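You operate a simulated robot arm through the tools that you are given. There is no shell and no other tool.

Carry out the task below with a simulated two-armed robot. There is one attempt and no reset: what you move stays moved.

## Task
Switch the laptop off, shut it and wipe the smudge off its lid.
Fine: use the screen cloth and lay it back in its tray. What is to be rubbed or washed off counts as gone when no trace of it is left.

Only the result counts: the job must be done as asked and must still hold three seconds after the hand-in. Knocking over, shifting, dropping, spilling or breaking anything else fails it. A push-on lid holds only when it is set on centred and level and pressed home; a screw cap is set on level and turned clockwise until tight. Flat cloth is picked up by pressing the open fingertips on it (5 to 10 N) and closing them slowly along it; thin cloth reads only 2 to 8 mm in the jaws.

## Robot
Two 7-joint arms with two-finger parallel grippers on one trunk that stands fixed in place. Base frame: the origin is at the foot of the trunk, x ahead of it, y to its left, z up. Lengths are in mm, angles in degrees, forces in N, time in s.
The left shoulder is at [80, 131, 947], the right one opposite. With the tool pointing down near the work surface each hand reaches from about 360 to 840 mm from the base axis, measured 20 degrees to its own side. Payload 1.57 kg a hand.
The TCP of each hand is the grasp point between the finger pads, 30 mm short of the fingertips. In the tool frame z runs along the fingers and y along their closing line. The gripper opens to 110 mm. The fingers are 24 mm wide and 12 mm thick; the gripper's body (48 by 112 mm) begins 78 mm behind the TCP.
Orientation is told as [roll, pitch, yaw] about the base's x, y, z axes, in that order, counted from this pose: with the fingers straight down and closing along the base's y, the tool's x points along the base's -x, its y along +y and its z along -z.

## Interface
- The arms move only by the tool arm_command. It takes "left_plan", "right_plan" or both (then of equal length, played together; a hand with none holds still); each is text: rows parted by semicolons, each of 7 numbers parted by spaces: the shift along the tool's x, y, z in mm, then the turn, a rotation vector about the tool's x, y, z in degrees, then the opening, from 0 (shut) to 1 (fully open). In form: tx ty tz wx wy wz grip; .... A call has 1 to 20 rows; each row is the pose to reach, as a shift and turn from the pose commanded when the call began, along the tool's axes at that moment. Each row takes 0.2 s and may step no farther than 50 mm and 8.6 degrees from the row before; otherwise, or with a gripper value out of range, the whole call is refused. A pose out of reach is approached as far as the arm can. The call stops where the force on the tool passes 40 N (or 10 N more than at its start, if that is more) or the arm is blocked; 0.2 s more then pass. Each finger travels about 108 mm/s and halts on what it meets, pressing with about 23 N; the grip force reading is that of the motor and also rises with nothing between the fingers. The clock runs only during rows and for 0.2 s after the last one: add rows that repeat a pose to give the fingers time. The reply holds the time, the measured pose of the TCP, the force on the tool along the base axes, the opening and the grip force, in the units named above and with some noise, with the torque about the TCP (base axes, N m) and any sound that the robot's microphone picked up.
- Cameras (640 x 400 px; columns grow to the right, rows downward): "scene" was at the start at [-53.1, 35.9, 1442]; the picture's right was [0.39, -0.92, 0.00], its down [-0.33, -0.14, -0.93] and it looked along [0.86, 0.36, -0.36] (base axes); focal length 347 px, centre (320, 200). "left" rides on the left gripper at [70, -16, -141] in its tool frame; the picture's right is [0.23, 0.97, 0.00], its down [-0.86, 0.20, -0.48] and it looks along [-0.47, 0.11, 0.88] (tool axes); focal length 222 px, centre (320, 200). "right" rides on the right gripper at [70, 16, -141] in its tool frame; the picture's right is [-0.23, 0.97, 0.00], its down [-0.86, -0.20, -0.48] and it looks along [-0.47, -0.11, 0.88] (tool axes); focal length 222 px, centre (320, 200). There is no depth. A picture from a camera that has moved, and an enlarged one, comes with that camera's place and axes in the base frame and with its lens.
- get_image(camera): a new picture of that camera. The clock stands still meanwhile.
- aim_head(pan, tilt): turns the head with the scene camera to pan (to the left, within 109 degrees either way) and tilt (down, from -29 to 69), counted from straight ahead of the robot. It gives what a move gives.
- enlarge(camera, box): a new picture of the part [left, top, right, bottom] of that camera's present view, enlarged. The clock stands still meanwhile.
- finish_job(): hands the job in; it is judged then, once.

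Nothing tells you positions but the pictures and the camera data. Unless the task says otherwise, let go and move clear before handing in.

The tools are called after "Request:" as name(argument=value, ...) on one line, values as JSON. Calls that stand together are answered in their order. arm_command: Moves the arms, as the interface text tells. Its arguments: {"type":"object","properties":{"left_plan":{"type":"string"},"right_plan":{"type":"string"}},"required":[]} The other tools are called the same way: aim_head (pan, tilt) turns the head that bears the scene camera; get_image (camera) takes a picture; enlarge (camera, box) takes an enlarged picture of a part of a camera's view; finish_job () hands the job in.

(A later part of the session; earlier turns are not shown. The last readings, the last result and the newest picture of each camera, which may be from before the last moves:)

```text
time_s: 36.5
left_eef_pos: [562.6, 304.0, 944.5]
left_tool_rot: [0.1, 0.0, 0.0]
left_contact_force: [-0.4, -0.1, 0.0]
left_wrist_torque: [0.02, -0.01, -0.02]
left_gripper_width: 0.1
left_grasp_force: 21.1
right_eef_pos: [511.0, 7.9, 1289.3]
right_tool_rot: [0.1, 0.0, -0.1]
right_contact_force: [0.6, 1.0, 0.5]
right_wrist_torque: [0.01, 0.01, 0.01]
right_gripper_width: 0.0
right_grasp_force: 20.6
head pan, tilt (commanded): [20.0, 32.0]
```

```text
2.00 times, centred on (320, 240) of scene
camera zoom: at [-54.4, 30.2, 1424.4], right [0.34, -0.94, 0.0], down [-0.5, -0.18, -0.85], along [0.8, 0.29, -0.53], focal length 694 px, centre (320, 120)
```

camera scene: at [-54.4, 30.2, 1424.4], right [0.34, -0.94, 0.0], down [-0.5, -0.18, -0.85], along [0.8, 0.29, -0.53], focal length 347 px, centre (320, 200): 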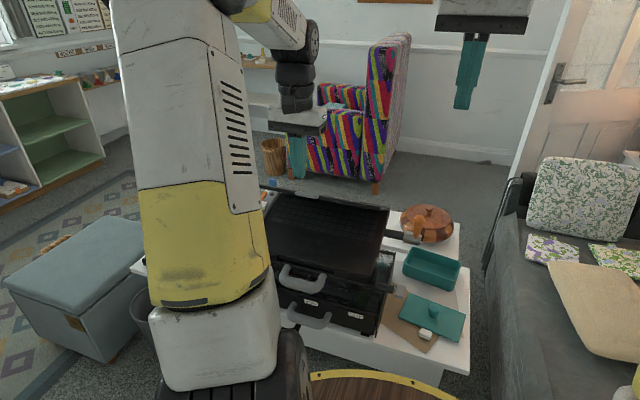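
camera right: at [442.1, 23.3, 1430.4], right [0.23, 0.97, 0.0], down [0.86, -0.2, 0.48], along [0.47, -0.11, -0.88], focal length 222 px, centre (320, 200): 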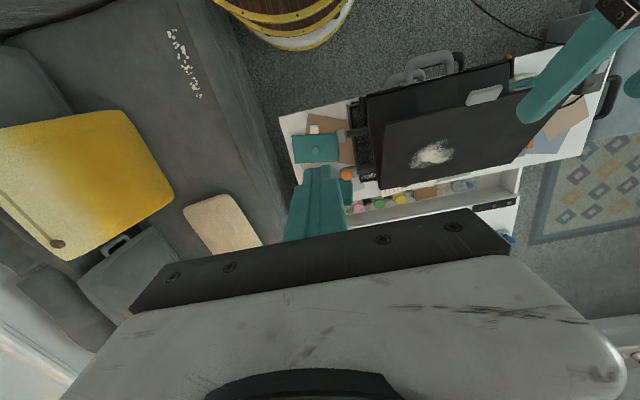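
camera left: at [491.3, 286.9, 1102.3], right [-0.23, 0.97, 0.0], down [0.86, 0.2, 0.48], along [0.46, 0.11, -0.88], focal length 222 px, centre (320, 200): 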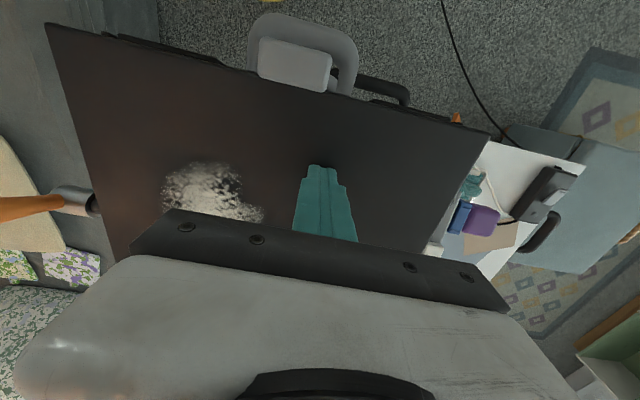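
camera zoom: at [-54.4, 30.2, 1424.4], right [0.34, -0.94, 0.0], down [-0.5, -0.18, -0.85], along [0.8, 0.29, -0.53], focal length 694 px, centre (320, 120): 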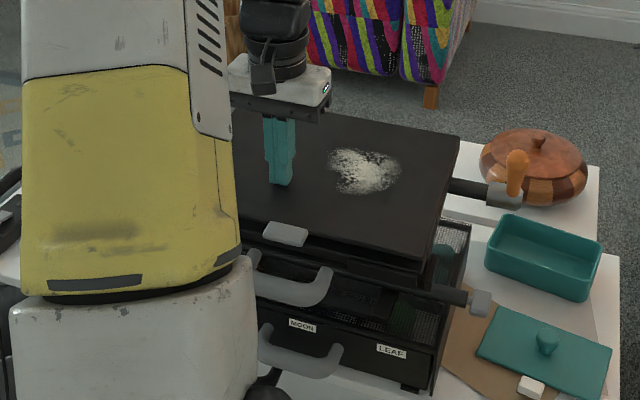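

Request:
arm_command(left_plan="0 0 3 0 0 0 0; 0 0 5 0 0 0 0; 0 0 7 0 0 0 0; 0 0 8 0 0 0 0; 0 0 8 0 0 0 0")

Request:
enlarge(camera="scene", box=[220, 140, 420, 340])

```text
time_s: 37.7
left_eef_pos: [561.2, 305.4, 936.6]
left_tool_rot: [0.0, 0.2, -0.1]
left_contact_force: [-0.1, 0.3, -0.2]
left_wrist_torque: [-0.02, 0.02, -0.01]
left_gripper_width: 0.0
left_grasp_force: 21.2
right_eef_pos: [512.4, 9.4, 1288.2]
right_tool_rot: [0.0, 0.0, -0.1]
right_contact_force: [-0.4, 1.1, -0.6]
right_wrist_torque: [0.01, -0.03, 0.0]
right_gripper_width: 0.1
right_grasp_force: 21.3
head pan, tilt (commanded): [20.0, 32.0]
```

```text
2.00 times, centred on (320, 240) of scene
camera zoom: at [-54.4, 30.2, 1424.4], right [0.34, -0.94, 0.0], down [-0.5, -0.18, -0.85], along [0.8, 0.29, -0.53], focal length 694 px, centre (320, 120)
```

zoom: 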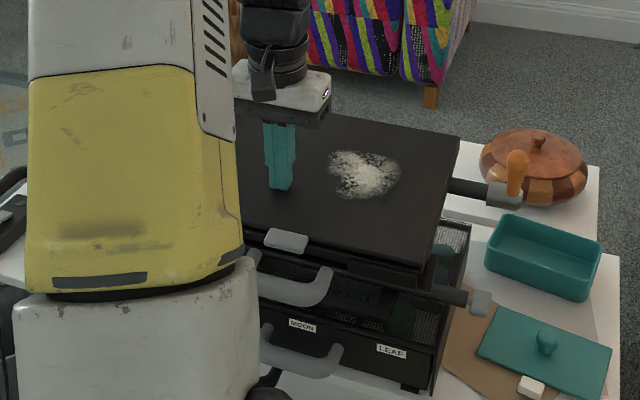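

Request:
arm_command(left_plan="0 0 2 0 0 0 0; 0 0 4 0 0 0 0; 0 0 6 0 0 0 0; 0 0 6 0 0 0 0")

Request:
enlarge(camera="left", box=[150, 0, 500, 240])

```text
time_s: 38.7
left_eef_pos: [561.0, 305.1, 930.8]
left_tool_rot: [0.1, 0.1, -0.1]
left_contact_force: [0.4, -0.8, -0.1]
left_wrist_torque: [0.0, -0.02, 0.0]
left_gripper_width: 0.0
left_grasp_force: 21.3
right_eef_pos: [512.7, 7.8, 1290.0]
right_tool_rot: [0.0, 0.1, -0.1]
right_contact_force: [-0.2, -0.3, -0.1]
right_wrist_torque: [0.01, -0.03, 0.02]
right_gripper_width: 0.0
right_grasp_force: 21.6
head pan, tilt (commanded): [20.0, 32.0]
```

```text
1.67 times, centred on (325, 120) of left
camera zoom: at [491.8, 288.1, 1072.8], right [-0.23, 0.97, 0.0], down [0.86, 0.2, 0.48], along [0.46, 0.11, -0.88], focal length 370 px, centre (312, 333)
```

zoom: 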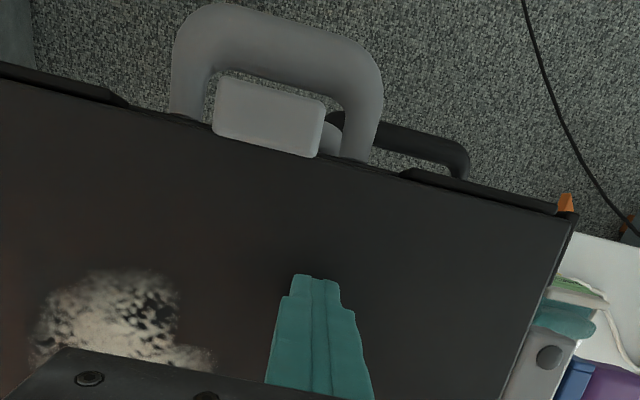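

Request:
arm_command(left_plan="0 0 2 0 0 0 0; 0 0 4 0 0 0 0; 0 0 6 0 0 0 0; 0 0 7 0 0 0 0; 0 0 8 0 0 0 0; 0 0 8 0 0 0 0")

Request:
enlarge(camera="left", box=[150, 0, 500, 240])

Request:
enlarge(camera="right", box=[340, 40, 560, 180])

```text
time_s: 39.4
left_eef_pos: [561.9, 305.7, 930.2]
left_tool_rot: [0.4, -0.1, 0.0]
left_contact_force: [-9.8, -2.3, 15.1]
left_wrist_torque: [-0.09, 0.08, 0.03]
left_gripper_width: 0.0
left_grasp_force: 20.9
right_eef_pos: [510.4, 6.6, 1289.3]
right_tool_rot: [0.1, 0.0, -0.1]
right_contact_force: [-0.1, 0.1, -0.1]
right_wrist_torque: [0.01, -0.02, -0.02]
right_gripper_width: 0.1
right_grasp_force: 21.5
head pan, tilt (commanded): [20.0, 32.0]
stopped in row 3 (left hand): the force on the tool passed its limit at 45 N (the readings are from after the stop); the commanded pose is now the measured one
```

```text
1.67 times, centred on (325, 120) of left
camera zoom: at [491.2, 287.6, 1072.1], right [-0.23, 0.97, 0.0], down [0.85, 0.2, 0.48], along [0.47, 0.11, -0.88], focal length 370 px, centre (312, 333)
```

zoom: 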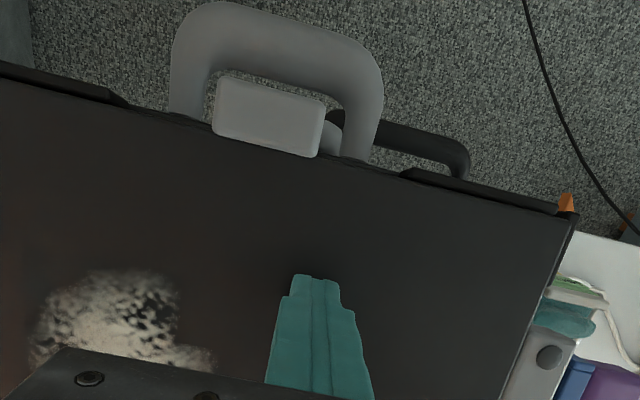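

```text
2.86 times, centred on (450, 110) of right
camera zoom: at [441.2, 22.9, 1430.7], right [0.23, 0.97, 0.0], down [0.85, -0.2, 0.48], along [0.47, -0.11, -0.88], focal length 635 px, centre (-51, 457)
```

zoom: 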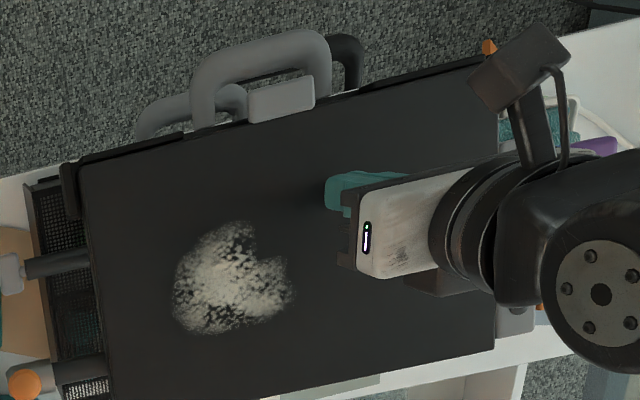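

The lid is shut: contact is firm at about z=899. Now I'll lift away and move over the cloth tray on the left for a closer look.

Request:
arm_command(left_plan="0 0 -20 0 0 0 0; 0 0 -65 0 0 0 0; 5 20 -105 0 0 0 0.5; 10 60 -130 0 0 0 1; 15 105 -145 0 0 0 1; 20 150 -155 0 0 0 1; 25 195 -155 0 0 0 1; 30 240 -150 0 0 0 1; 35 280 -130 0 0 0 1; 40 310 -95 0 0 0 1; 40 314 -50 0 0 0 1; 40 314 -10 0 0 0 1; 40 314 -10 0 0 0 1")

Request:
get_image(camera="left")

Request:
get_image(camera="scene")

```text
time_s: 42.1
left_eef_pos: [523.0, 619.6, 939.4]
left_tool_rot: [0.1, -0.1, -0.1]
left_contact_force: [0.5, 0.0, 0.2]
left_wrist_torque: [-0.01, 0.02, 0.0]
left_gripper_width: 110.0
left_grasp_force: 0.0
right_eef_pos: [513.6, 8.5, 1289.5]
right_tool_rot: [0.0, 0.1, 0.0]
right_contact_force: [-0.5, 0.2, -0.8]
right_wrist_torque: [-0.01, -0.03, -0.03]
right_gripper_width: 0.0
right_grasp_force: 21.5
head pan, tilt (commanded): [20.0, 32.0]
```

```text
taken
camera left: at [452.2, 602.2, 1081.4], right [-0.23, 0.97, 0.0], down [0.85, 0.2, 0.48], along [0.47, 0.11, -0.88], focal length 222 px, centre (320, 200)
```

left: 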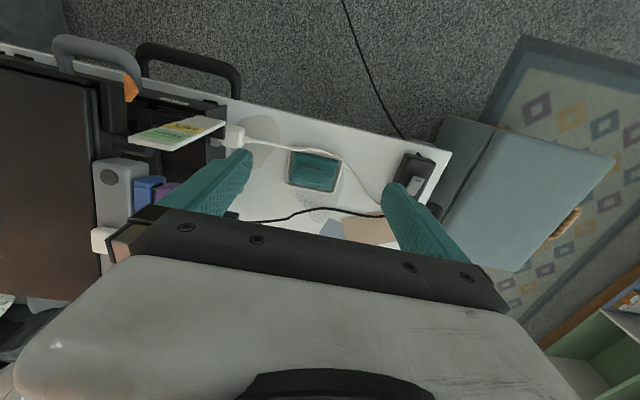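

```text
taken
camera scene: at [-54.4, 30.3, 1424.4], right [0.34, -0.94, 0.0], down [-0.5, -0.18, -0.85], along [0.8, 0.29, -0.53], focal length 347 px, centre (320, 200)
```

scene: 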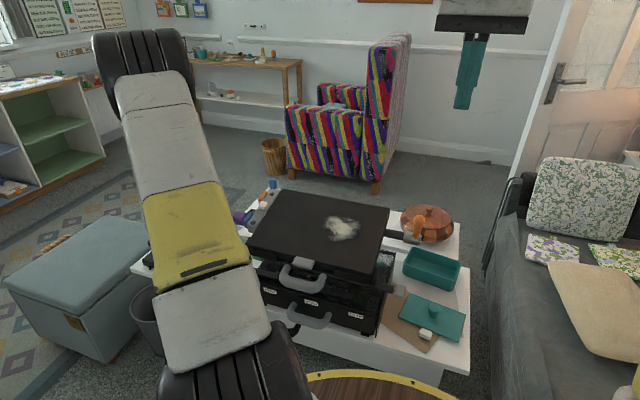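

Request:
enlarge(camera="left", box=[230, 120, 400, 235])

Request:
enlarge(camera="left", box=[270, 140, 360, 200])

Request:
enlarge(camera="scene", box=[230, 170, 420, 340])

```text
3.48 times, centred on (315, 178) of left
camera zoom: at [452.2, 602.2, 1081.4], right [-0.23, 0.97, 0.0], down [0.85, 0.2, 0.48], along [0.47, 0.11, -0.88], focal length 773 px, centre (337, 278)
```

zoom: 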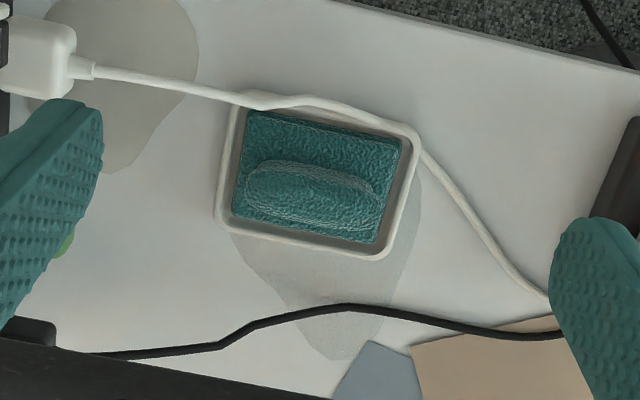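

```text
6.67 times, centred on (315, 170) of left
camera zoom: at [452.2, 602.2, 1081.4], right [-0.23, 0.97, 0.0], down [0.85, 0.2, 0.48], along [0.47, 0.11, -0.88], focal length 1481 px, centre (353, 400)
```

zoom: 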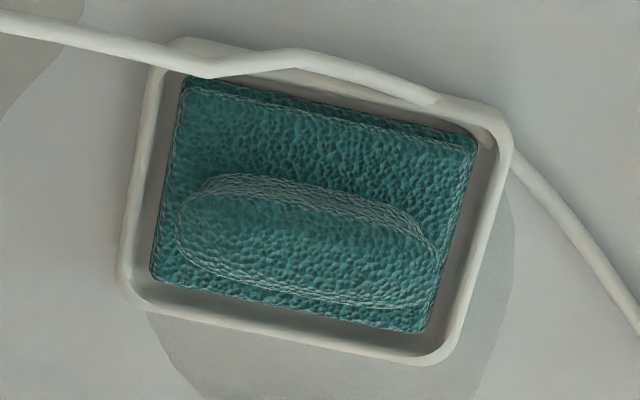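

```text
2.35 times, centred on (325, 255) of scene
camera zoom: at [-54.4, 30.3, 1424.4], right [0.34, -0.94, 0.0], down [-0.5, -0.18, -0.85], along [0.8, 0.29, -0.53], focal length 817 px, centre (308, 71)
```

zoom: 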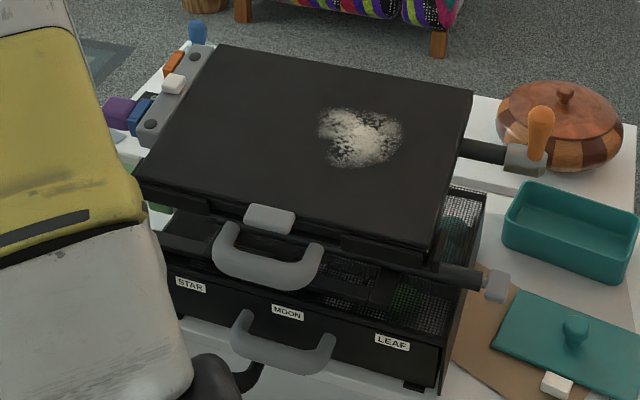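

The lid is fully closed, with the white smudge on its right half. The cloth lies in the tray around (626, 629, 637), with a raised ridge running along base y. I'll turn the left hand 90° so the fingers close across the ridge, and move above it.

Request:
arm_command(left_plan="-7 1 8 0 0 -8.2 1; -14 2 16 0 0 -16.4 1; -21 3 24 0 0 -24.6 1; -28 4 32 0 0 -32.8 1; -35 5 40 0 0 -41 1; -42 6 48 0 0 -49.2 1; -49 7 56 0 0 -57.4 1; -56 8 64 0 0 -65.6 1; -63 9 72 0 0 -73.8 1; -70 9 80 0 0 -82 1; -77 9 89 0 0 -90 1; -77 9 89 0 0 -90 1")

Request:
get_image(camera="left")

Request:
get_image(camera="scene")

```text
time_s: 44.8
left_eef_pos: [599.8, 627.7, 851.9]
left_tool_rot: [-0.1, -0.2, 90.0]
left_contact_force: [-0.2, -1.4, -0.2]
left_wrist_torque: [-0.04, -0.04, 0.04]
left_gripper_width: 109.9
left_grasp_force: 0.1
right_eef_pos: [511.9, 7.5, 1289.2]
right_tool_rot: [0.0, 0.1, -0.2]
right_contact_force: [-0.5, -0.2, 0.5]
right_wrist_torque: [0.04, -0.04, -0.01]
right_gripper_width: 0.0
right_grasp_force: 21.0
head pan, tilt (commanded): [20.0, 32.0]
```

```text
taken
camera left: at [616.4, 557.4, 994.2], right [-0.97, -0.23, 0.0], down [-0.2, 0.85, 0.48], along [-0.11, 0.47, -0.88], focal length 222 px, centre (320, 200)
```

left: 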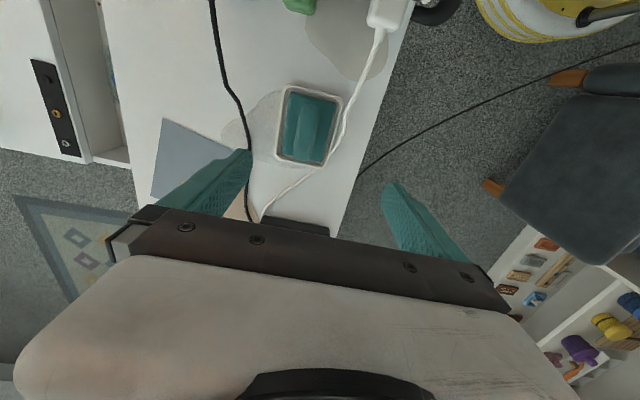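

```text
taken
camera scene: at [-54.4, 30.3, 1424.4], right [0.34, -0.94, 0.0], down [-0.5, -0.18, -0.85], along [0.8, 0.29, -0.53], focal length 347 px, centre (320, 200)
```

scene: 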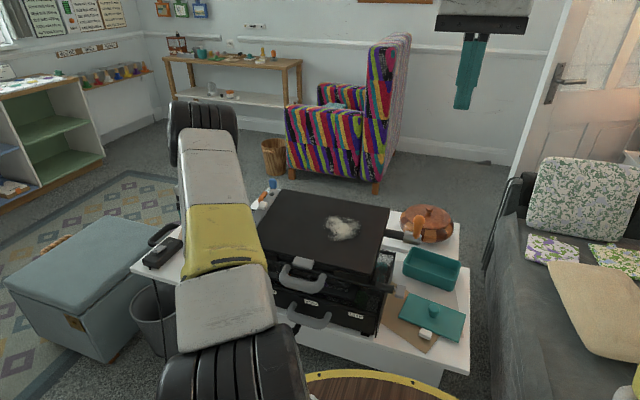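

Request:
enlarge(camera="left", box=[230, 60, 400, 230])

```text
2.35 times, centred on (315, 145) of left
camera zoom: at [616.4, 557.4, 994.2], right [-0.97, -0.23, 0.0], down [-0.2, 0.85, 0.48], along [-0.11, 0.47, -0.88], focal length 523 px, centre (332, 329)
```

zoom: 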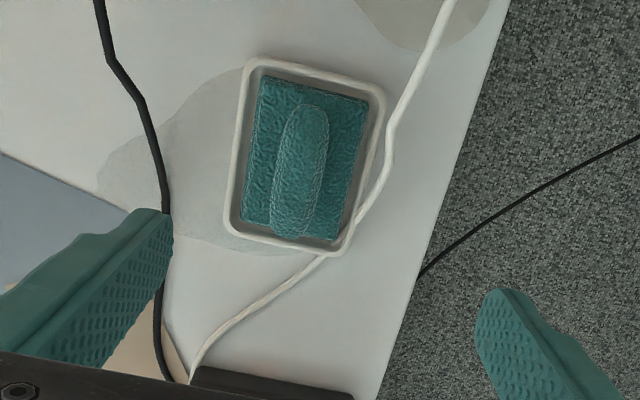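

The ridge is centred near (621, 628), about 20 mm high and up to 30 mm wide, with the cloth top at z≈648. I'll centre the hand over it, narrow the gripper so it fits inside the tray, and come down partway.

Request:
arm_command(left_plan="0 -10 20 0 0 0 0.7; 0 -20.7 45 0 0 0 0.42; 0 -20.7 75 0 0 0 0.4; 0 -20.7 100 0 0 0 0.4; 0 -20.7 110 0 0 0 0.4; 0 -20.7 110 0 0 0 0.4")

Request:
get_image(camera="left")

Request:
enlarge(camera="left", box=[230, 60, 400, 230])

```text
time_s: 46.1
left_eef_pos: [619.2, 628.2, 742.7]
left_tool_rot: [-0.1, -0.2, 90.0]
left_contact_force: [-0.1, -0.4, -0.2]
left_wrist_torque: [0.01, 0.03, 0.03]
left_gripper_width: 43.7
left_grasp_force: 0.1
right_eef_pos: [511.7, 7.5, 1288.9]
right_tool_rot: [0.0, 0.0, -0.1]
right_contact_force: [0.5, 0.6, 0.4]
right_wrist_torque: [0.02, 0.0, 0.0]
right_gripper_width: 0.3
right_grasp_force: 21.2
head pan, tilt (commanded): [20.0, 32.0]
```

```text
taken
camera left: at [636.0, 557.5, 884.3], right [-0.97, -0.23, 0.0], down [-0.2, 0.85, 0.48], along [-0.11, 0.47, -0.88], focal length 222 px, centre (320, 200)
```

left: 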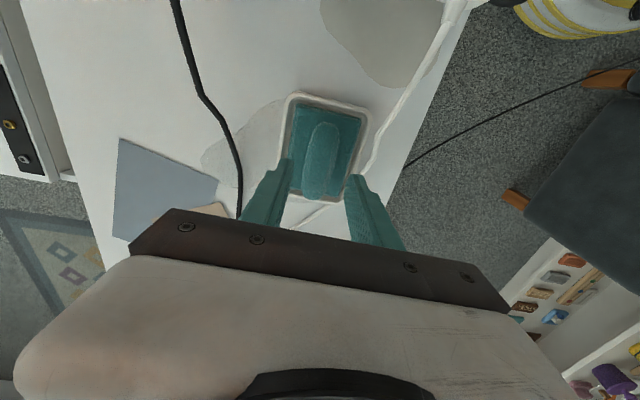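

```text
2.35 times, centred on (315, 145) of left
camera zoom: at [636.0, 557.5, 884.3], right [-0.97, -0.23, 0.0], down [-0.2, 0.85, 0.48], along [-0.11, 0.47, -0.88], focal length 523 px, centre (332, 329)
```

zoom: 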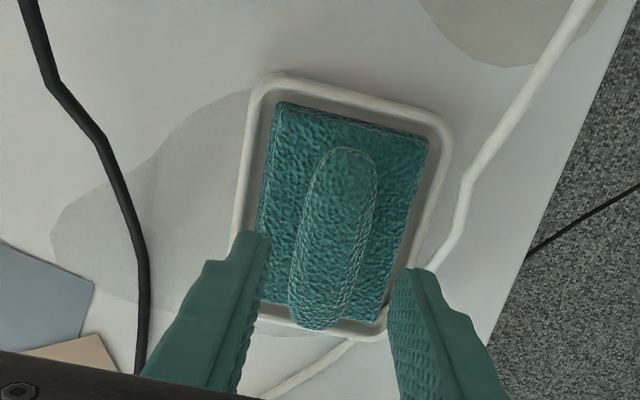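

Request:
arm_command(left_plan="-1 0 15 0 0 0 0.4; -1 0 30 0 0 0 0.4; -1 0 42 0 0 0 0.4; -1 0 50 0 0 0 0.4; -1 0 50 0 0 0 0.4")

Request:
enlarge(camera="left", box=[230, 60, 400, 230])

```text
time_s: 47.4
left_eef_pos: [620.9, 628.1, 689.5]
left_tool_rot: [-0.1, -0.2, 89.8]
left_contact_force: [0.9, 0.3, 0.1]
left_wrist_torque: [0.01, 0.01, 0.02]
left_gripper_width: 43.7
left_grasp_force: 0.0
right_eef_pos: [511.7, 7.6, 1288.9]
right_tool_rot: [-0.1, 0.0, -0.1]
right_contact_force: [0.1, -0.2, -0.6]
right_wrist_torque: [-0.01, 0.0, 0.02]
right_gripper_width: 0.2
right_grasp_force: 21.4
head pan, tilt (commanded): [20.0, 32.0]
```

```text
2.35 times, centred on (315, 145) of left
camera zoom: at [637.4, 557.3, 831.6], right [-0.97, -0.23, 0.0], down [-0.2, 0.85, 0.48], along [-0.11, 0.47, -0.88], focal length 523 px, centre (332, 329)
```

zoom: 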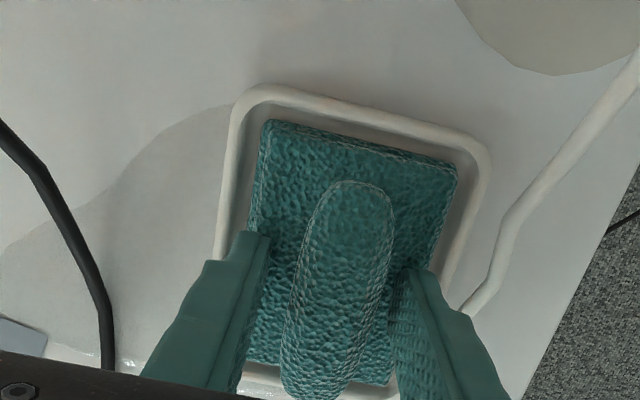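

The ridge sits a few millimetres nearer the robot than the gripper's centre. I'll shift over, narrow the opening slightly and come down beside it.

Request:
arm_command(left_plan="-1 3.5 0 0 0 0 0.37; -1 3.5 3 0 0 0 0.37; -1 3.5 6 0 0 0 0.37; -1 3.5 6 0 0 0 0.37")

Request:
enlarge(camera="left", box=[230, 60, 400, 230])

```text
time_s: 48.4
left_eef_pos: [619.1, 631.6, 690.2]
left_tool_rot: [-0.4, -0.4, 90.0]
left_contact_force: [-2.1, -1.1, 10.1]
left_wrist_torque: [-0.13, 0.21, 0.03]
left_gripper_width: 41.3
left_grasp_force: 0.3
right_eef_pos: [511.8, 7.1, 1289.2]
right_tool_rot: [0.1, 0.0, -0.2]
right_contact_force: [-1.2, -0.3, 0.0]
right_wrist_torque: [0.0, 0.0, 0.0]
right_gripper_width: 0.0
right_grasp_force: 21.4
head pan, tilt (commanded): [20.0, 32.0]
stopped in row 4 (left hand): the force on the tool passed its limit at 41 N (the readings are from after the stop); the commanded pose is now the measured one
```

```text
2.35 times, centred on (315, 145) of left
camera zoom: at [635.1, 560.0, 830.5], right [-0.97, -0.23, -0.01], down [-0.2, 0.85, 0.48], along [-0.1, 0.47, -0.88], focal length 523 px, centre (332, 329)
```

zoom: 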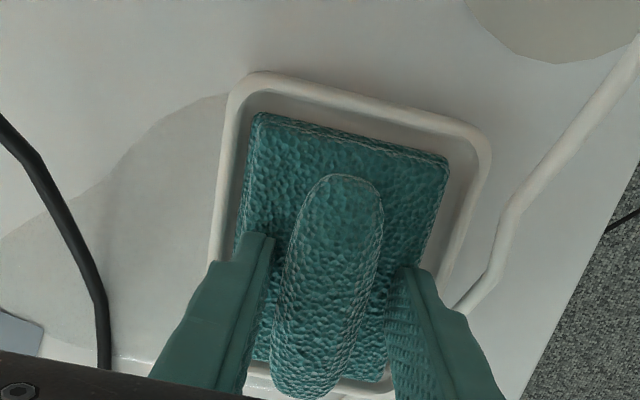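

Both fingertips now rest on the cloth beside the ridge with about 10 N. I'll close them slowly.

Request:
arm_command(left_plan="0 0 0 0 0 0 0.34; 0 0 0 0 0 0 0.31; 0 0 0 0 0 0 0.28; 0 0 0 0 0 0 0.25; 0 0 0 0 0 0 0.22; 0 0 0 0 0 0 0.19; 0 0 0 0 0 0 0.16; 0 0 0 0 0 0 0.13; 0 0 0 0 0 0 0.1; 0 0 0 0 0 0 0.07; 0 0 0 0 0 0 0.04; 0 0 0 0 0 0 0.0; 0 0 0 0 0 0 0.0")

Request:
enlarge(camera="left", box=[230, 60, 400, 230])

```text
time_s: 51.2
left_eef_pos: [621.0, 631.1, 689.2]
left_tool_rot: [-0.4, -0.4, 89.9]
left_contact_force: [8.6, 3.2, 22.4]
left_wrist_torque: [-0.02, 0.36, -0.08]
left_gripper_width: 27.4
left_grasp_force: 22.6
right_eef_pos: [510.9, 5.9, 1288.7]
right_tool_rot: [0.2, 0.1, -0.1]
right_contact_force: [0.3, -0.6, 0.6]
right_wrist_torque: [0.01, 0.01, 0.02]
right_gripper_width: 0.0
right_grasp_force: 21.5
head pan, tilt (commanded): [20.0, 32.0]
```

```text
2.35 times, centred on (315, 145) of left
camera zoom: at [636.3, 559.0, 830.6], right [-0.97, -0.22, -0.01], down [-0.2, 0.85, 0.48], along [-0.1, 0.47, -0.88], focal length 523 px, centre (332, 329)
```

zoom: 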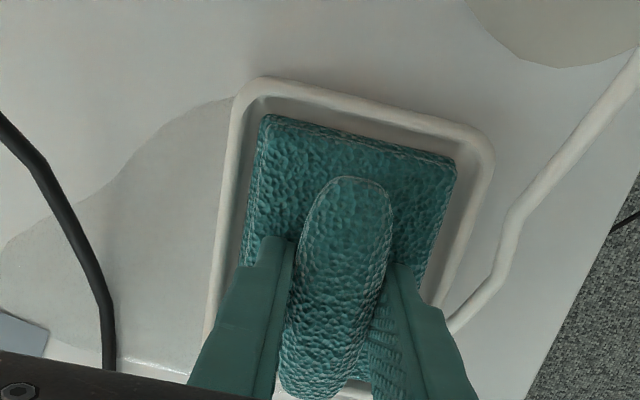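

The ridge is gripped at 27 mm. I'll lift slowly and check that only the cloth comes up.

Request:
arm_command(left_plan="0 0 -3 0 0 0 0; 0 0 -8 0 0 0 0; 0 0 -16 0 0 0 0; 0 0 -28 0 0 0 0; 0 0 -45 0 0 0 0; 0 0 -60 0 0 0 0; 0 0 -60 0 0 0 0")

Request:
get_image(camera="left")

Request:
enlarge(camera="left", box=[230, 60, 400, 230])

```text
time_s: 52.8
left_eef_pos: [619.9, 631.4, 747.3]
left_tool_rot: [-0.3, -0.3, 89.9]
left_contact_force: [0.0, -0.2, -0.5]
left_wrist_torque: [-0.04, 0.0, 0.0]
left_gripper_width: 27.5
left_grasp_force: 23.6
right_eef_pos: [511.2, 8.7, 1289.6]
right_tool_rot: [-0.1, 0.0, -0.1]
right_contact_force: [0.0, -0.5, -0.3]
right_wrist_torque: [-0.02, 0.0, 0.02]
right_gripper_width: 0.0
right_grasp_force: 21.5
head pan, tilt (commanded): [20.0, 32.0]
```

```text
taken
camera left: at [635.7, 559.9, 888.8], right [-0.97, -0.23, -0.01], down [-0.2, 0.85, 0.48], along [-0.1, 0.47, -0.88], focal length 222 px, centre (320, 200)
```

left: 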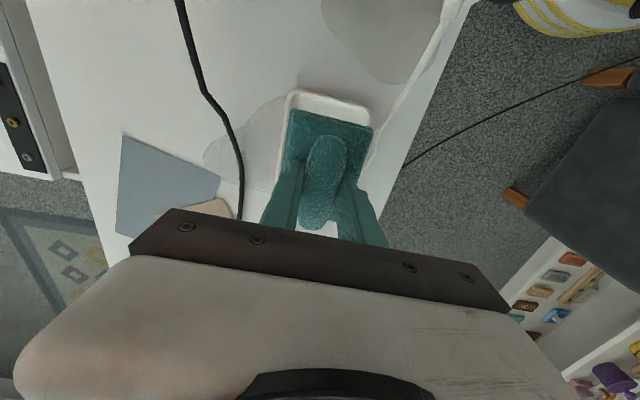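

```text
2.35 times, centred on (315, 145) of left
camera zoom: at [635.7, 559.9, 888.8], right [-0.97, -0.23, -0.01], down [-0.2, 0.85, 0.48], along [-0.1, 0.47, -0.88], focal length 523 px, centre (332, 329)
```

zoom: 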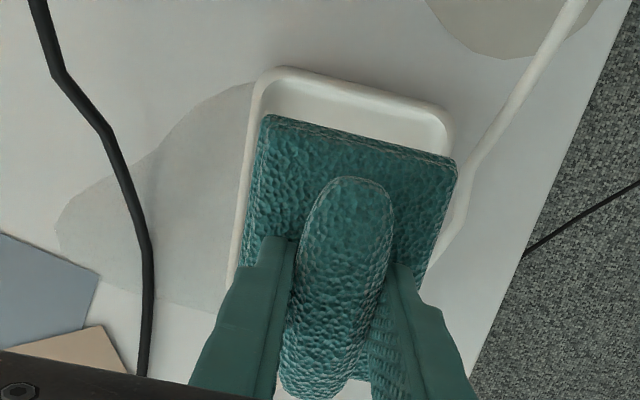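

Only the cloth came up and the tray stayed put. I'll carry the cloth up and over to above the smudge, which covers about x 573–662, y 177–260 on the lid.

Request:
arm_command(left_plan="0 0 -45 0 0 0 0; 0 0 -90 0 0 0 0; 0 0 -135 0 0 0 0; 0 0 -180 0 0 0 0; 0 0 -225 0 0 0 0; 0 0 -270 0 0 0 0; 20 0 -300 0 0 0 0; 65 0 -310 0 0 0 0; 110 0 -310 0 0 0 0; 155 0 -310 0 0 0 0; 200 0 -310 0 0 0 0; 245 0 -310 0 0 0 0; 290 0 -310 0 0 0 0; 335 0 -310 0 0 0 0; 375 0 -310 0 0 0 0; 405 0 -310 0 0 0 0; 415 0 -310 0 0 0 0; 415 0 -310 0 0 0 0")

Request:
get_image(camera="left")

Request:
get_image(camera="scene")

Request:
get_image(camera="right")

```text
time_s: 56.6
left_eef_pos: [617.2, 216.2, 1058.3]
left_tool_rot: [-0.4, -0.3, 89.8]
left_contact_force: [-0.2, 0.2, -0.8]
left_wrist_torque: [0.03, 0.02, 0.0]
left_gripper_width: 27.0
left_grasp_force: 23.1
right_eef_pos: [511.5, 9.2, 1290.1]
right_tool_rot: [0.0, 0.0, -0.1]
right_contact_force: [-0.2, 0.8, 0.0]
right_wrist_torque: [-0.04, -0.01, 0.02]
right_gripper_width: 0.0
right_grasp_force: 21.2
head pan, tilt (commanded): [20.0, 32.0]
```

```text
taken
camera left: at [631.5, 144.4, 1198.3], right [-0.97, -0.23, -0.01], down [-0.2, 0.85, 0.48], along [-0.1, 0.47, -0.88], focal length 222 px, centre (320, 200)
```

left: 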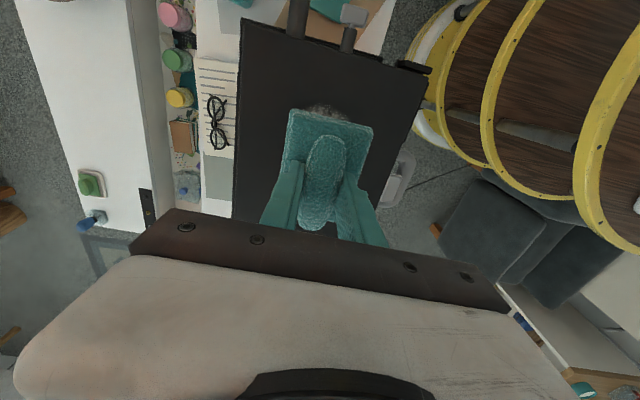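

```text
taken
camera scene: at [-54.4, 30.2, 1424.4], right [0.34, -0.94, 0.0], down [-0.5, -0.18, -0.85], along [0.8, 0.29, -0.53], focal length 347 px, centre (320, 200)
```

scene: 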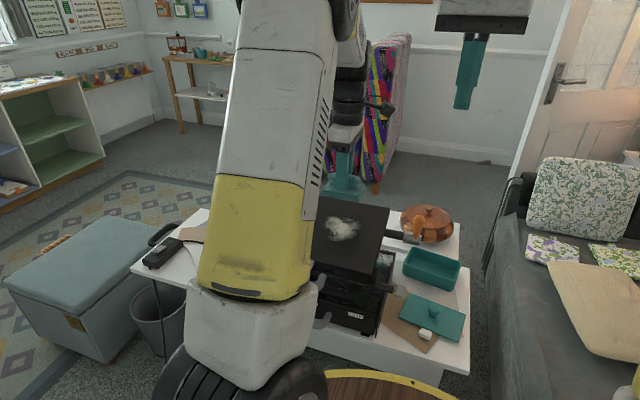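

```text
taken
camera right: at [442.3, 23.2, 1430.4], right [0.23, 0.97, 0.0], down [0.86, -0.2, 0.48], along [0.47, -0.11, -0.88], focal length 222 px, centre (320, 200)
```

right: 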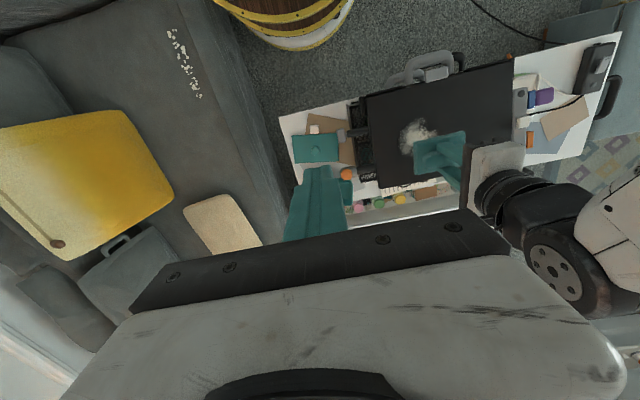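

The cloth is above the smudge. I'll tilt the hand to roughly match the lid's slope and come down slowly until it touches, to measure the surface.

Request:
arm_command(left_plan="0 2 30 5 0 0 0; 0 4 60 10 0 0 0; 0 4 80 10 0 0 0; 0 4 85 10 0 0 0; 0 4 85 10 0 0 0")

Request:
enlarge(camera="left", box=[200, 40, 440, 240])

Request:
enlarge(camera="right", box=[340, 40, 560, 220])

```text
time_s: 57.8
left_eef_pos: [613.4, 216.0, 970.5]
left_tool_rot: [-10.4, -0.3, 89.9]
left_contact_force: [-0.8, 0.4, 0.4]
left_wrist_torque: [-0.02, 0.0, -0.01]
left_gripper_width: 27.2
left_grasp_force: 22.5
right_eef_pos: [512.6, 8.0, 1288.2]
right_tool_rot: [0.0, 0.0, -0.1]
right_contact_force: [0.2, 1.0, 0.6]
right_wrist_torque: [0.01, 0.02, 0.01]
right_gripper_width: 0.0
right_grasp_force: 21.1
head pan, tilt (commanded): [20.0, 32.0]
```

```text
2.00 times, centred on (320, 140) of left
camera zoom: at [605.2, 144.9, 1113.1], right [-0.96, -0.22, -0.17], down [-0.28, 0.85, 0.44], along [0.05, 0.47, -0.88], focal length 444 px, centre (320, 320)
```

zoom: 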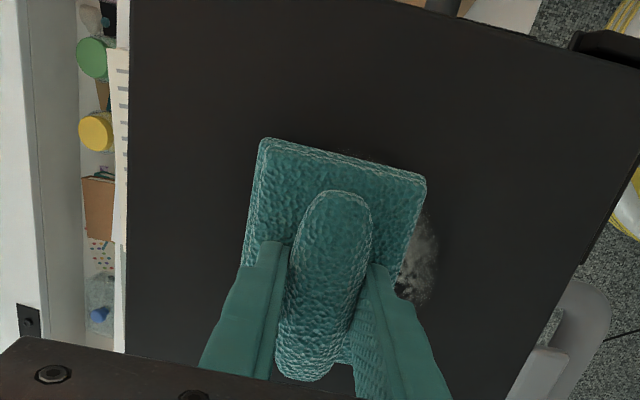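

```text
2.22 times, centred on (450, 130) of right
camera zoom: at [442.3, 23.3, 1430.4], right [0.23, 0.97, 0.0], down [0.86, -0.2, 0.48], along [0.47, -0.11, -0.88], focal length 494 px, centre (31, 356)
```

zoom: 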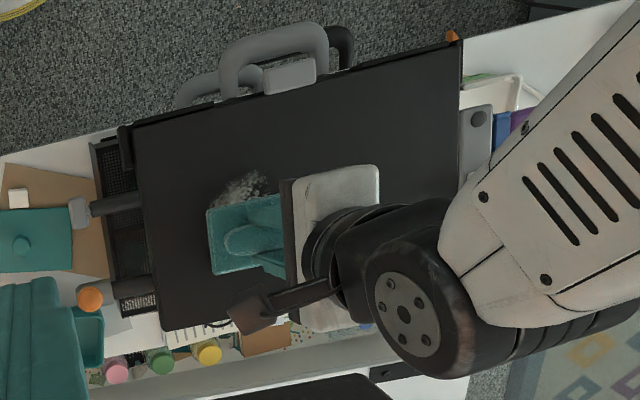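

Request:
arm_command(left_plan="0 0 4 0 0 0 0; 0 0 8 0 0 0 0; 0 0 12 0 0 0 0; 0 0 14 0 0 0 0; 0 0 14 0 0 0 0")

```text
time_s: 59.0
left_eef_pos: [617.3, 214.2, 956.7]
left_tool_rot: [-10.3, -0.3, 90.0]
left_contact_force: [-0.5, -0.8, 0.0]
left_wrist_torque: [0.01, 0.01, -0.02]
left_gripper_width: 27.1
left_grasp_force: 22.9
right_eef_pos: [511.5, 7.6, 1289.0]
right_tool_rot: [0.1, 0.0, -0.2]
right_contact_force: [-0.3, -0.1, 0.0]
right_wrist_torque: [-0.02, 0.0, -0.01]
right_gripper_width: 0.0
right_grasp_force: 21.5
head pan, tilt (commanded): [20.0, 32.0]
```

Request:
arm_command(left_plan="0 0 1.5 0 0 0 0; 0 0 3 0 0 0 0; 0 0 4 0 0 0 0; 0 0 5 0 0 0 0")

```text
time_s: 59.9
left_eef_pos: [617.9, 214.6, 957.1]
left_tool_rot: [-10.6, -0.3, 89.9]
left_contact_force: [-10.5, -1.4, 15.8]
left_wrist_torque: [-0.09, 0.07, 0.0]
left_gripper_width: 27.2
left_grasp_force: 23.0
right_eef_pos: [511.1, 8.8, 1289.4]
right_tool_rot: [0.1, -0.1, -0.1]
right_contact_force: [-0.5, -0.3, -0.5]
right_wrist_torque: [-0.02, 0.01, -0.04]
right_gripper_width: 0.0
right_grasp_force: 21.1
head pan, tilt (commanded): [20.0, 32.0]
stopped in row 4 (left hand): the force on the tool passed its limit at 42 N (the readings are from after the stop); the commanded pose is now the measured one
```

The surface is at TCP height of about 957, and the torque shows the cloth's far edge carrying the load, so the lid is a bit steeper than 10°. I'll lift, tilt 3° more and touch again gently.

Request:
arm_command(left_plan="0 0 -6 1.5 0 0 0; 0 0 -6 3 0 0 0; 0 0 -3 3 0 0 0; 0 0 -1 3 0 0 0; 0 0 0 3 0 0 0; 0 0 0 3 0 0 0")

```text
time_s: 61.3
left_eef_pos: [619.4, 214.7, 957.1]
left_tool_rot: [-13.7, -0.4, 89.9]
left_contact_force: [-4.1, 0.1, 36.5]
left_wrist_torque: [-0.11, 1.07, -0.05]
left_gripper_width: 27.3
left_grasp_force: 23.2
right_eef_pos: [511.2, 7.5, 1289.5]
right_tool_rot: [0.1, 0.2, -0.2]
right_contact_force: [0.1, -0.7, 0.4]
right_wrist_torque: [0.0, 0.01, 0.01]
right_gripper_width: 0.0
right_grasp_force: 21.5
head pan, tilt (commanded): [20.0, 32.0]
```

Request:
arm_command(left_plan="0 0 -4 -1 0 0 0; 0 0 -4 -2 0 0 0; 0 0 -2 -2 0 0 0; 0 0 -1 -2 0 0 0; 0 0 -1 -2 0 0 0")

```text
time_s: 62.5
left_eef_pos: [618.0, 214.7, 955.7]
left_tool_rot: [-11.6, -0.3, 89.9]
left_contact_force: [-11.6, -0.2, 15.9]
left_wrist_torque: [-0.09, 0.8, -0.02]
left_gripper_width: 27.2
left_grasp_force: 22.8
right_eef_pos: [512.2, 7.4, 1289.1]
right_tool_rot: [0.2, 0.0, -0.1]
right_contact_force: [-0.1, 0.2, 0.0]
right_wrist_torque: [0.0, 0.0, -0.02]
right_gripper_width: 0.2
right_grasp_force: 21.3
head pan, tilt (commanded): [20.0, 32.0]
```

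The lid's slope is about 11°. Now I make the first wiping strokes along the slope with moderate pressure.

Request:
arm_command(left_plan="0 0 -0.5 -0.5 0 0 0; 0 -12 -0.5 -0.5 0 0 0; 0 -24 -0.5 -0.5 0 0 0; 0 -36 -0.5 -0.5 0 0 0; 0 -48 -0.5 -0.5 0 0 0; 0 -36 -0.5 -0.5 0 0 0; 0 -24 -0.5 -0.5 0 0 0; 0 -12 -0.5 -0.5 0 0 0; 0 0 -0.5 -0.5 0 0 0")

Request:
enlarge(camera="left", box=[200, 40, 440, 240])

Request:
enlarge(camera="right", box=[340, 40, 560, 220])

```text
time_s: 64.5
left_eef_pos: [618.9, 212.6, 956.1]
left_tool_rot: [-11.0, -0.3, 89.9]
left_contact_force: [-0.3, -0.1, 2.8]
left_wrist_torque: [-0.04, -0.04, 0.01]
left_gripper_width: 26.9
left_grasp_force: 23.0
right_eef_pos: [512.0, 6.7, 1289.5]
right_tool_rot: [0.0, 0.0, -0.1]
right_contact_force: [0.3, -0.9, -0.1]
right_wrist_torque: [-0.02, -0.01, -0.01]
right_gripper_width: 0.0
right_grasp_force: 21.3
head pan, tilt (commanded): [20.0, 32.0]
```

```text
2.00 times, centred on (320, 140) of left
camera zoom: at [607.9, 141.5, 1098.1], right [-0.96, -0.22, -0.19], down [-0.29, 0.85, 0.44], along [0.06, 0.47, -0.88], focal length 444 px, centre (320, 320)
```

zoom: 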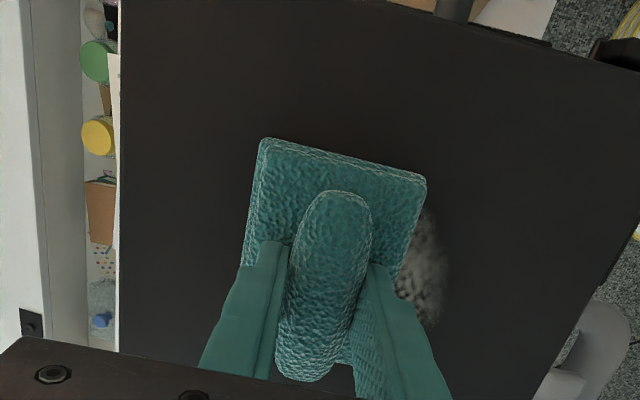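

```text
2.22 times, centred on (450, 130) of right
camera zoom: at [442.2, 23.2, 1430.4], right [0.23, 0.97, 0.0], down [0.86, -0.2, 0.48], along [0.47, -0.11, -0.88], focal length 494 px, centre (31, 356)
```

zoom: 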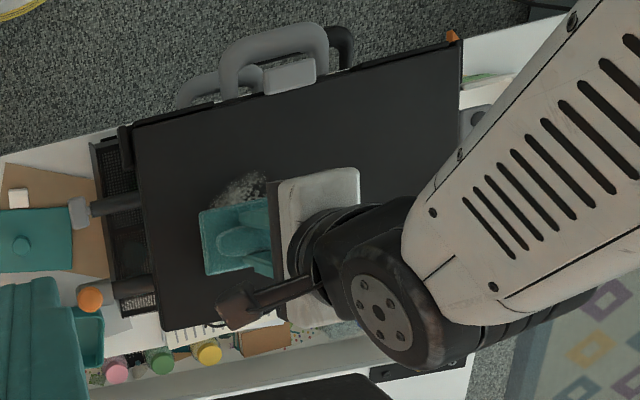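

Request:
arm_command(left_plan="0 0 0.5 0 0 0 0; 0 15 0.5 0 0 0 0; 0 30 0.5 0 0 0 0; 0 45 0.5 0 0 0 0; 0 58 0.5 0 0 0 0; 0 45 0.5 0 0 0 0; 0 30 0.5 0 0 0 0; 0 15 0.5 0 0 0 0; 0 0 0.5 0 0 0 0; 0 -15 0.5 0 0 0 0; 0 -30 0.5 0 0 0 0; 0 -45 0.5 0 0 0 0; 0 -52 0.5 0 0 0 0; 0 -40 0.5 0 0 0 0; 0 -25 0.5 0 0 0 0; 0 -10 0.5 0 0 0 0; 0 0 0.5 0 0 0 0")

Request:
enlarge(camera="left", box=[200, 40, 440, 240])

Request:
enlarge(camera="right", box=[340, 40, 560, 220])

```text
time_s: 65.8
left_eef_pos: [565.9, 214.8, 944.2]
left_tool_rot: [-10.6, -0.2, 89.8]
left_contact_force: [-12.2, -0.5, 20.3]
left_wrist_torque: [0.37, -0.04, 0.19]
left_gripper_width: 26.8
left_grasp_force: 22.9
right_eef_pos: [512.0, 6.9, 1289.6]
right_tool_rot: [0.2, 0.0, -0.1]
right_contact_force: [0.4, 0.6, -0.5]
right_wrist_torque: [-0.02, -0.01, 0.03]
right_gripper_width: 0.0
right_grasp_force: 21.1
head pan, tilt (commanded): [20.0, 32.0]
stopped in row 6 (left hand): the force on the tool passed its limit at 50 N (the readings are from after the stop); the commanded pose is now the measured one
```

```text
2.00 times, centred on (320, 140) of left
camera zoom: at [555.4, 144.2, 1087.7], right [-0.96, -0.23, -0.18], down [-0.28, 0.85, 0.44], along [0.06, 0.47, -0.88], focal length 444 px, centre (320, 320)
```

zoom: 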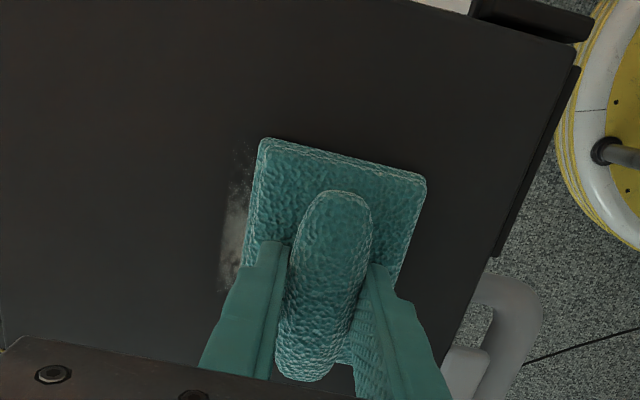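

```text
2.22 times, centred on (450, 130) of right
camera zoom: at [440.8, 23.0, 1430.8], right [0.23, 0.97, 0.0], down [0.85, -0.2, 0.48], along [0.47, -0.11, -0.88], focal length 494 px, centre (31, 356)
```

zoom: 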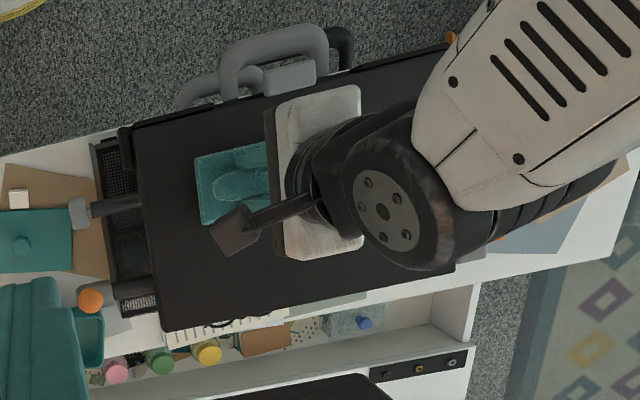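

Request:
arm_command(left_plan="0 0 -0.7 0 0 0 0; 0 -12 -0.7 0 0 0 0; 0 -24 -0.7 0 0 0 0; 0 -36 -0.7 0 0 0 0; 0 -48 -0.7 0 0 0 0")

```text
time_s: 67.0
left_eef_pos: [611.7, 216.4, 954.6]
left_tool_rot: [-10.7, -0.2, 89.9]
left_contact_force: [-16.1, 0.4, 25.1]
left_wrist_torque: [0.02, 0.24, -0.06]
left_gripper_width: 27.2
left_grasp_force: 23.1
right_eef_pos: [508.2, 8.3, 1289.1]
right_tool_rot: [0.0, 0.0, -0.2]
right_contact_force: [0.4, 0.0, -0.1]
right_wrist_torque: [0.02, 0.02, 0.01]
right_gripper_width: 0.1
right_grasp_force: 21.3
head pan, tilt (commanded): [20.0, 32.0]
```

Request:
arm_command(left_plan="0 -12 -0.5 0 0 0 0; 0 -24 -0.5 0 0 0 0; 0 -36 -0.5 0 0 0 0; 0 -44 -0.5 0 0 0 0; 0 -32 -0.5 0 0 0 0; 0 -20 -0.5 0 0 0 0; 0 -8 -0.5 0 0 0 0; 0 4 -0.5 0 0 0 0; 0 16 -0.5 0 0 0 0; 0 28 -0.5 0 0 0 0; 0 40 -0.5 0 0 0 0; 0 50 -0.5 0 0 0 0")

Request:
enlarge(camera="left", box=[200, 40, 440, 240])

Request:
enlarge(camera="right", box=[340, 40, 560, 220])

```text
time_s: 69.6
left_eef_pos: [564.1, 214.7, 945.1]
left_tool_rot: [-10.7, -0.4, 89.9]
left_contact_force: [2.3, 0.4, 19.4]
left_wrist_torque: [-0.03, -0.67, 0.05]
left_gripper_width: 27.1
left_grasp_force: 22.9
right_eef_pos: [511.8, 7.8, 1289.9]
right_tool_rot: [0.1, 0.0, -0.1]
right_contact_force: [1.2, -0.8, 0.3]
right_wrist_torque: [-0.03, -0.02, 0.01]
right_gripper_width: 0.0
right_grasp_force: 21.1
head pan, tilt (commanded): [20.0, 32.0]
```

```text
2.00 times, centred on (320, 140) of left
camera zoom: at [553.5, 143.2, 1087.3], right [-0.96, -0.22, -0.18], down [-0.28, 0.85, 0.44], along [0.06, 0.47, -0.88], focal length 444 px, centre (320, 320)
```

zoom: 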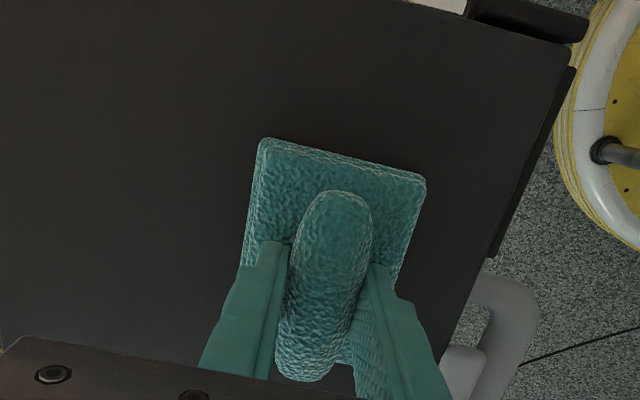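

```text
2.22 times, centred on (450, 130) of right
camera zoom: at [441.8, 23.1, 1430.5], right [0.23, 0.97, 0.0], down [0.86, -0.2, 0.48], along [0.47, -0.11, -0.88], focal length 494 px, centre (31, 356)
```

zoom: 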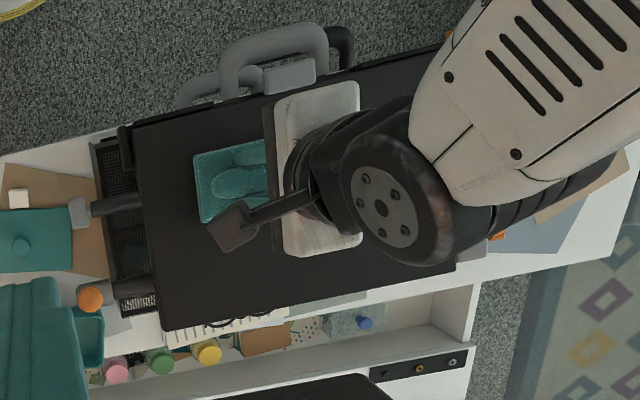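

The lid looks nearly clean. I'll lift the cloth and inspect the whole lid for leftover traces.

Request:
arm_command(left_plan="0 0 -10 0 0 0 0; 0 0 -50 0 0 0 0; 0 20 -95 0 0 0 0; -30 60 -115 0 0 0 0; -75 60 -125 0 0 0 0; -120 60 -130 0 0 0 0; -160 60 -130 0 0 0 0; -160 60 -130 0 0 0 0")

Request:
enlarge(camera="right", box=[360, 60, 500, 200])

Request:
enlarge(camera="scene", box=[250, 180, 410, 300])

Request:
get_image(camera="left")

```text
refused: row 4 steps farther than a row can; nothing moved
```

```text
2.86 times, centred on (430, 130) of right
camera zoom: at [441.8, 23.1, 1430.5], right [0.23, 0.97, 0.0], down [0.86, -0.2, 0.48], along [0.47, -0.11, -0.88], focal length 635 px, centre (6, 400)
```

zoom: 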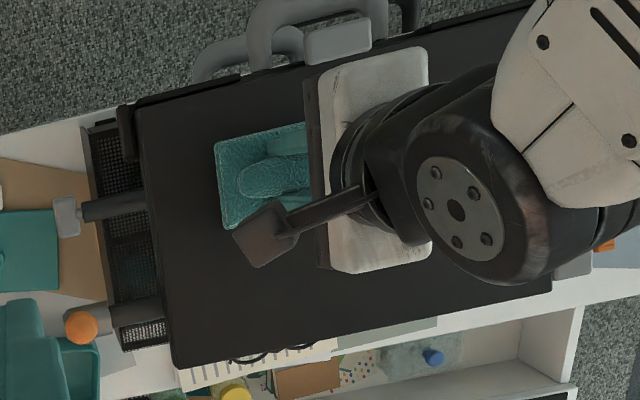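

```text
3.33 times, centred on (330, 240) of scene
camera zoom: at [-54.9, 30.0, 1424.4], right [0.34, -0.94, 0.0], down [-0.5, -0.18, -0.85], along [0.8, 0.29, -0.53], focal length 1157 px, centre (287, 67)
```

zoom: 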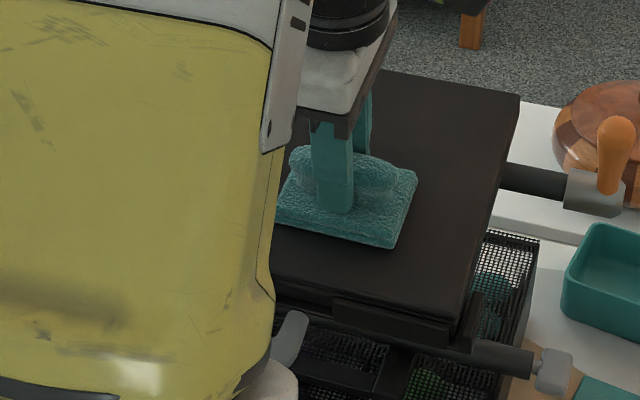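

```text
taken
camera left: at [553.5, 143.2, 1087.3], right [-0.96, -0.22, -0.18], down [-0.28, 0.85, 0.44], along [0.06, 0.47, -0.88], focal length 222 px, centre (320, 200)
```

left: 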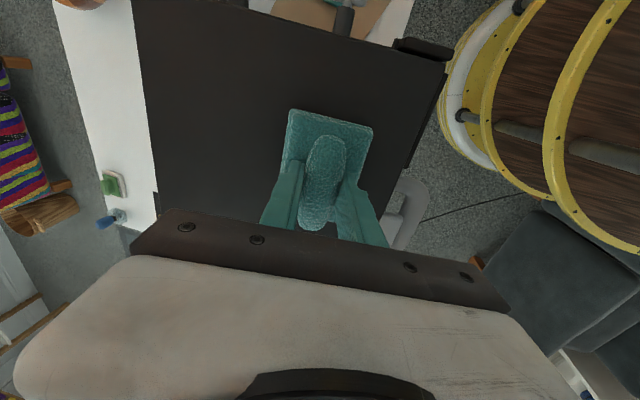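

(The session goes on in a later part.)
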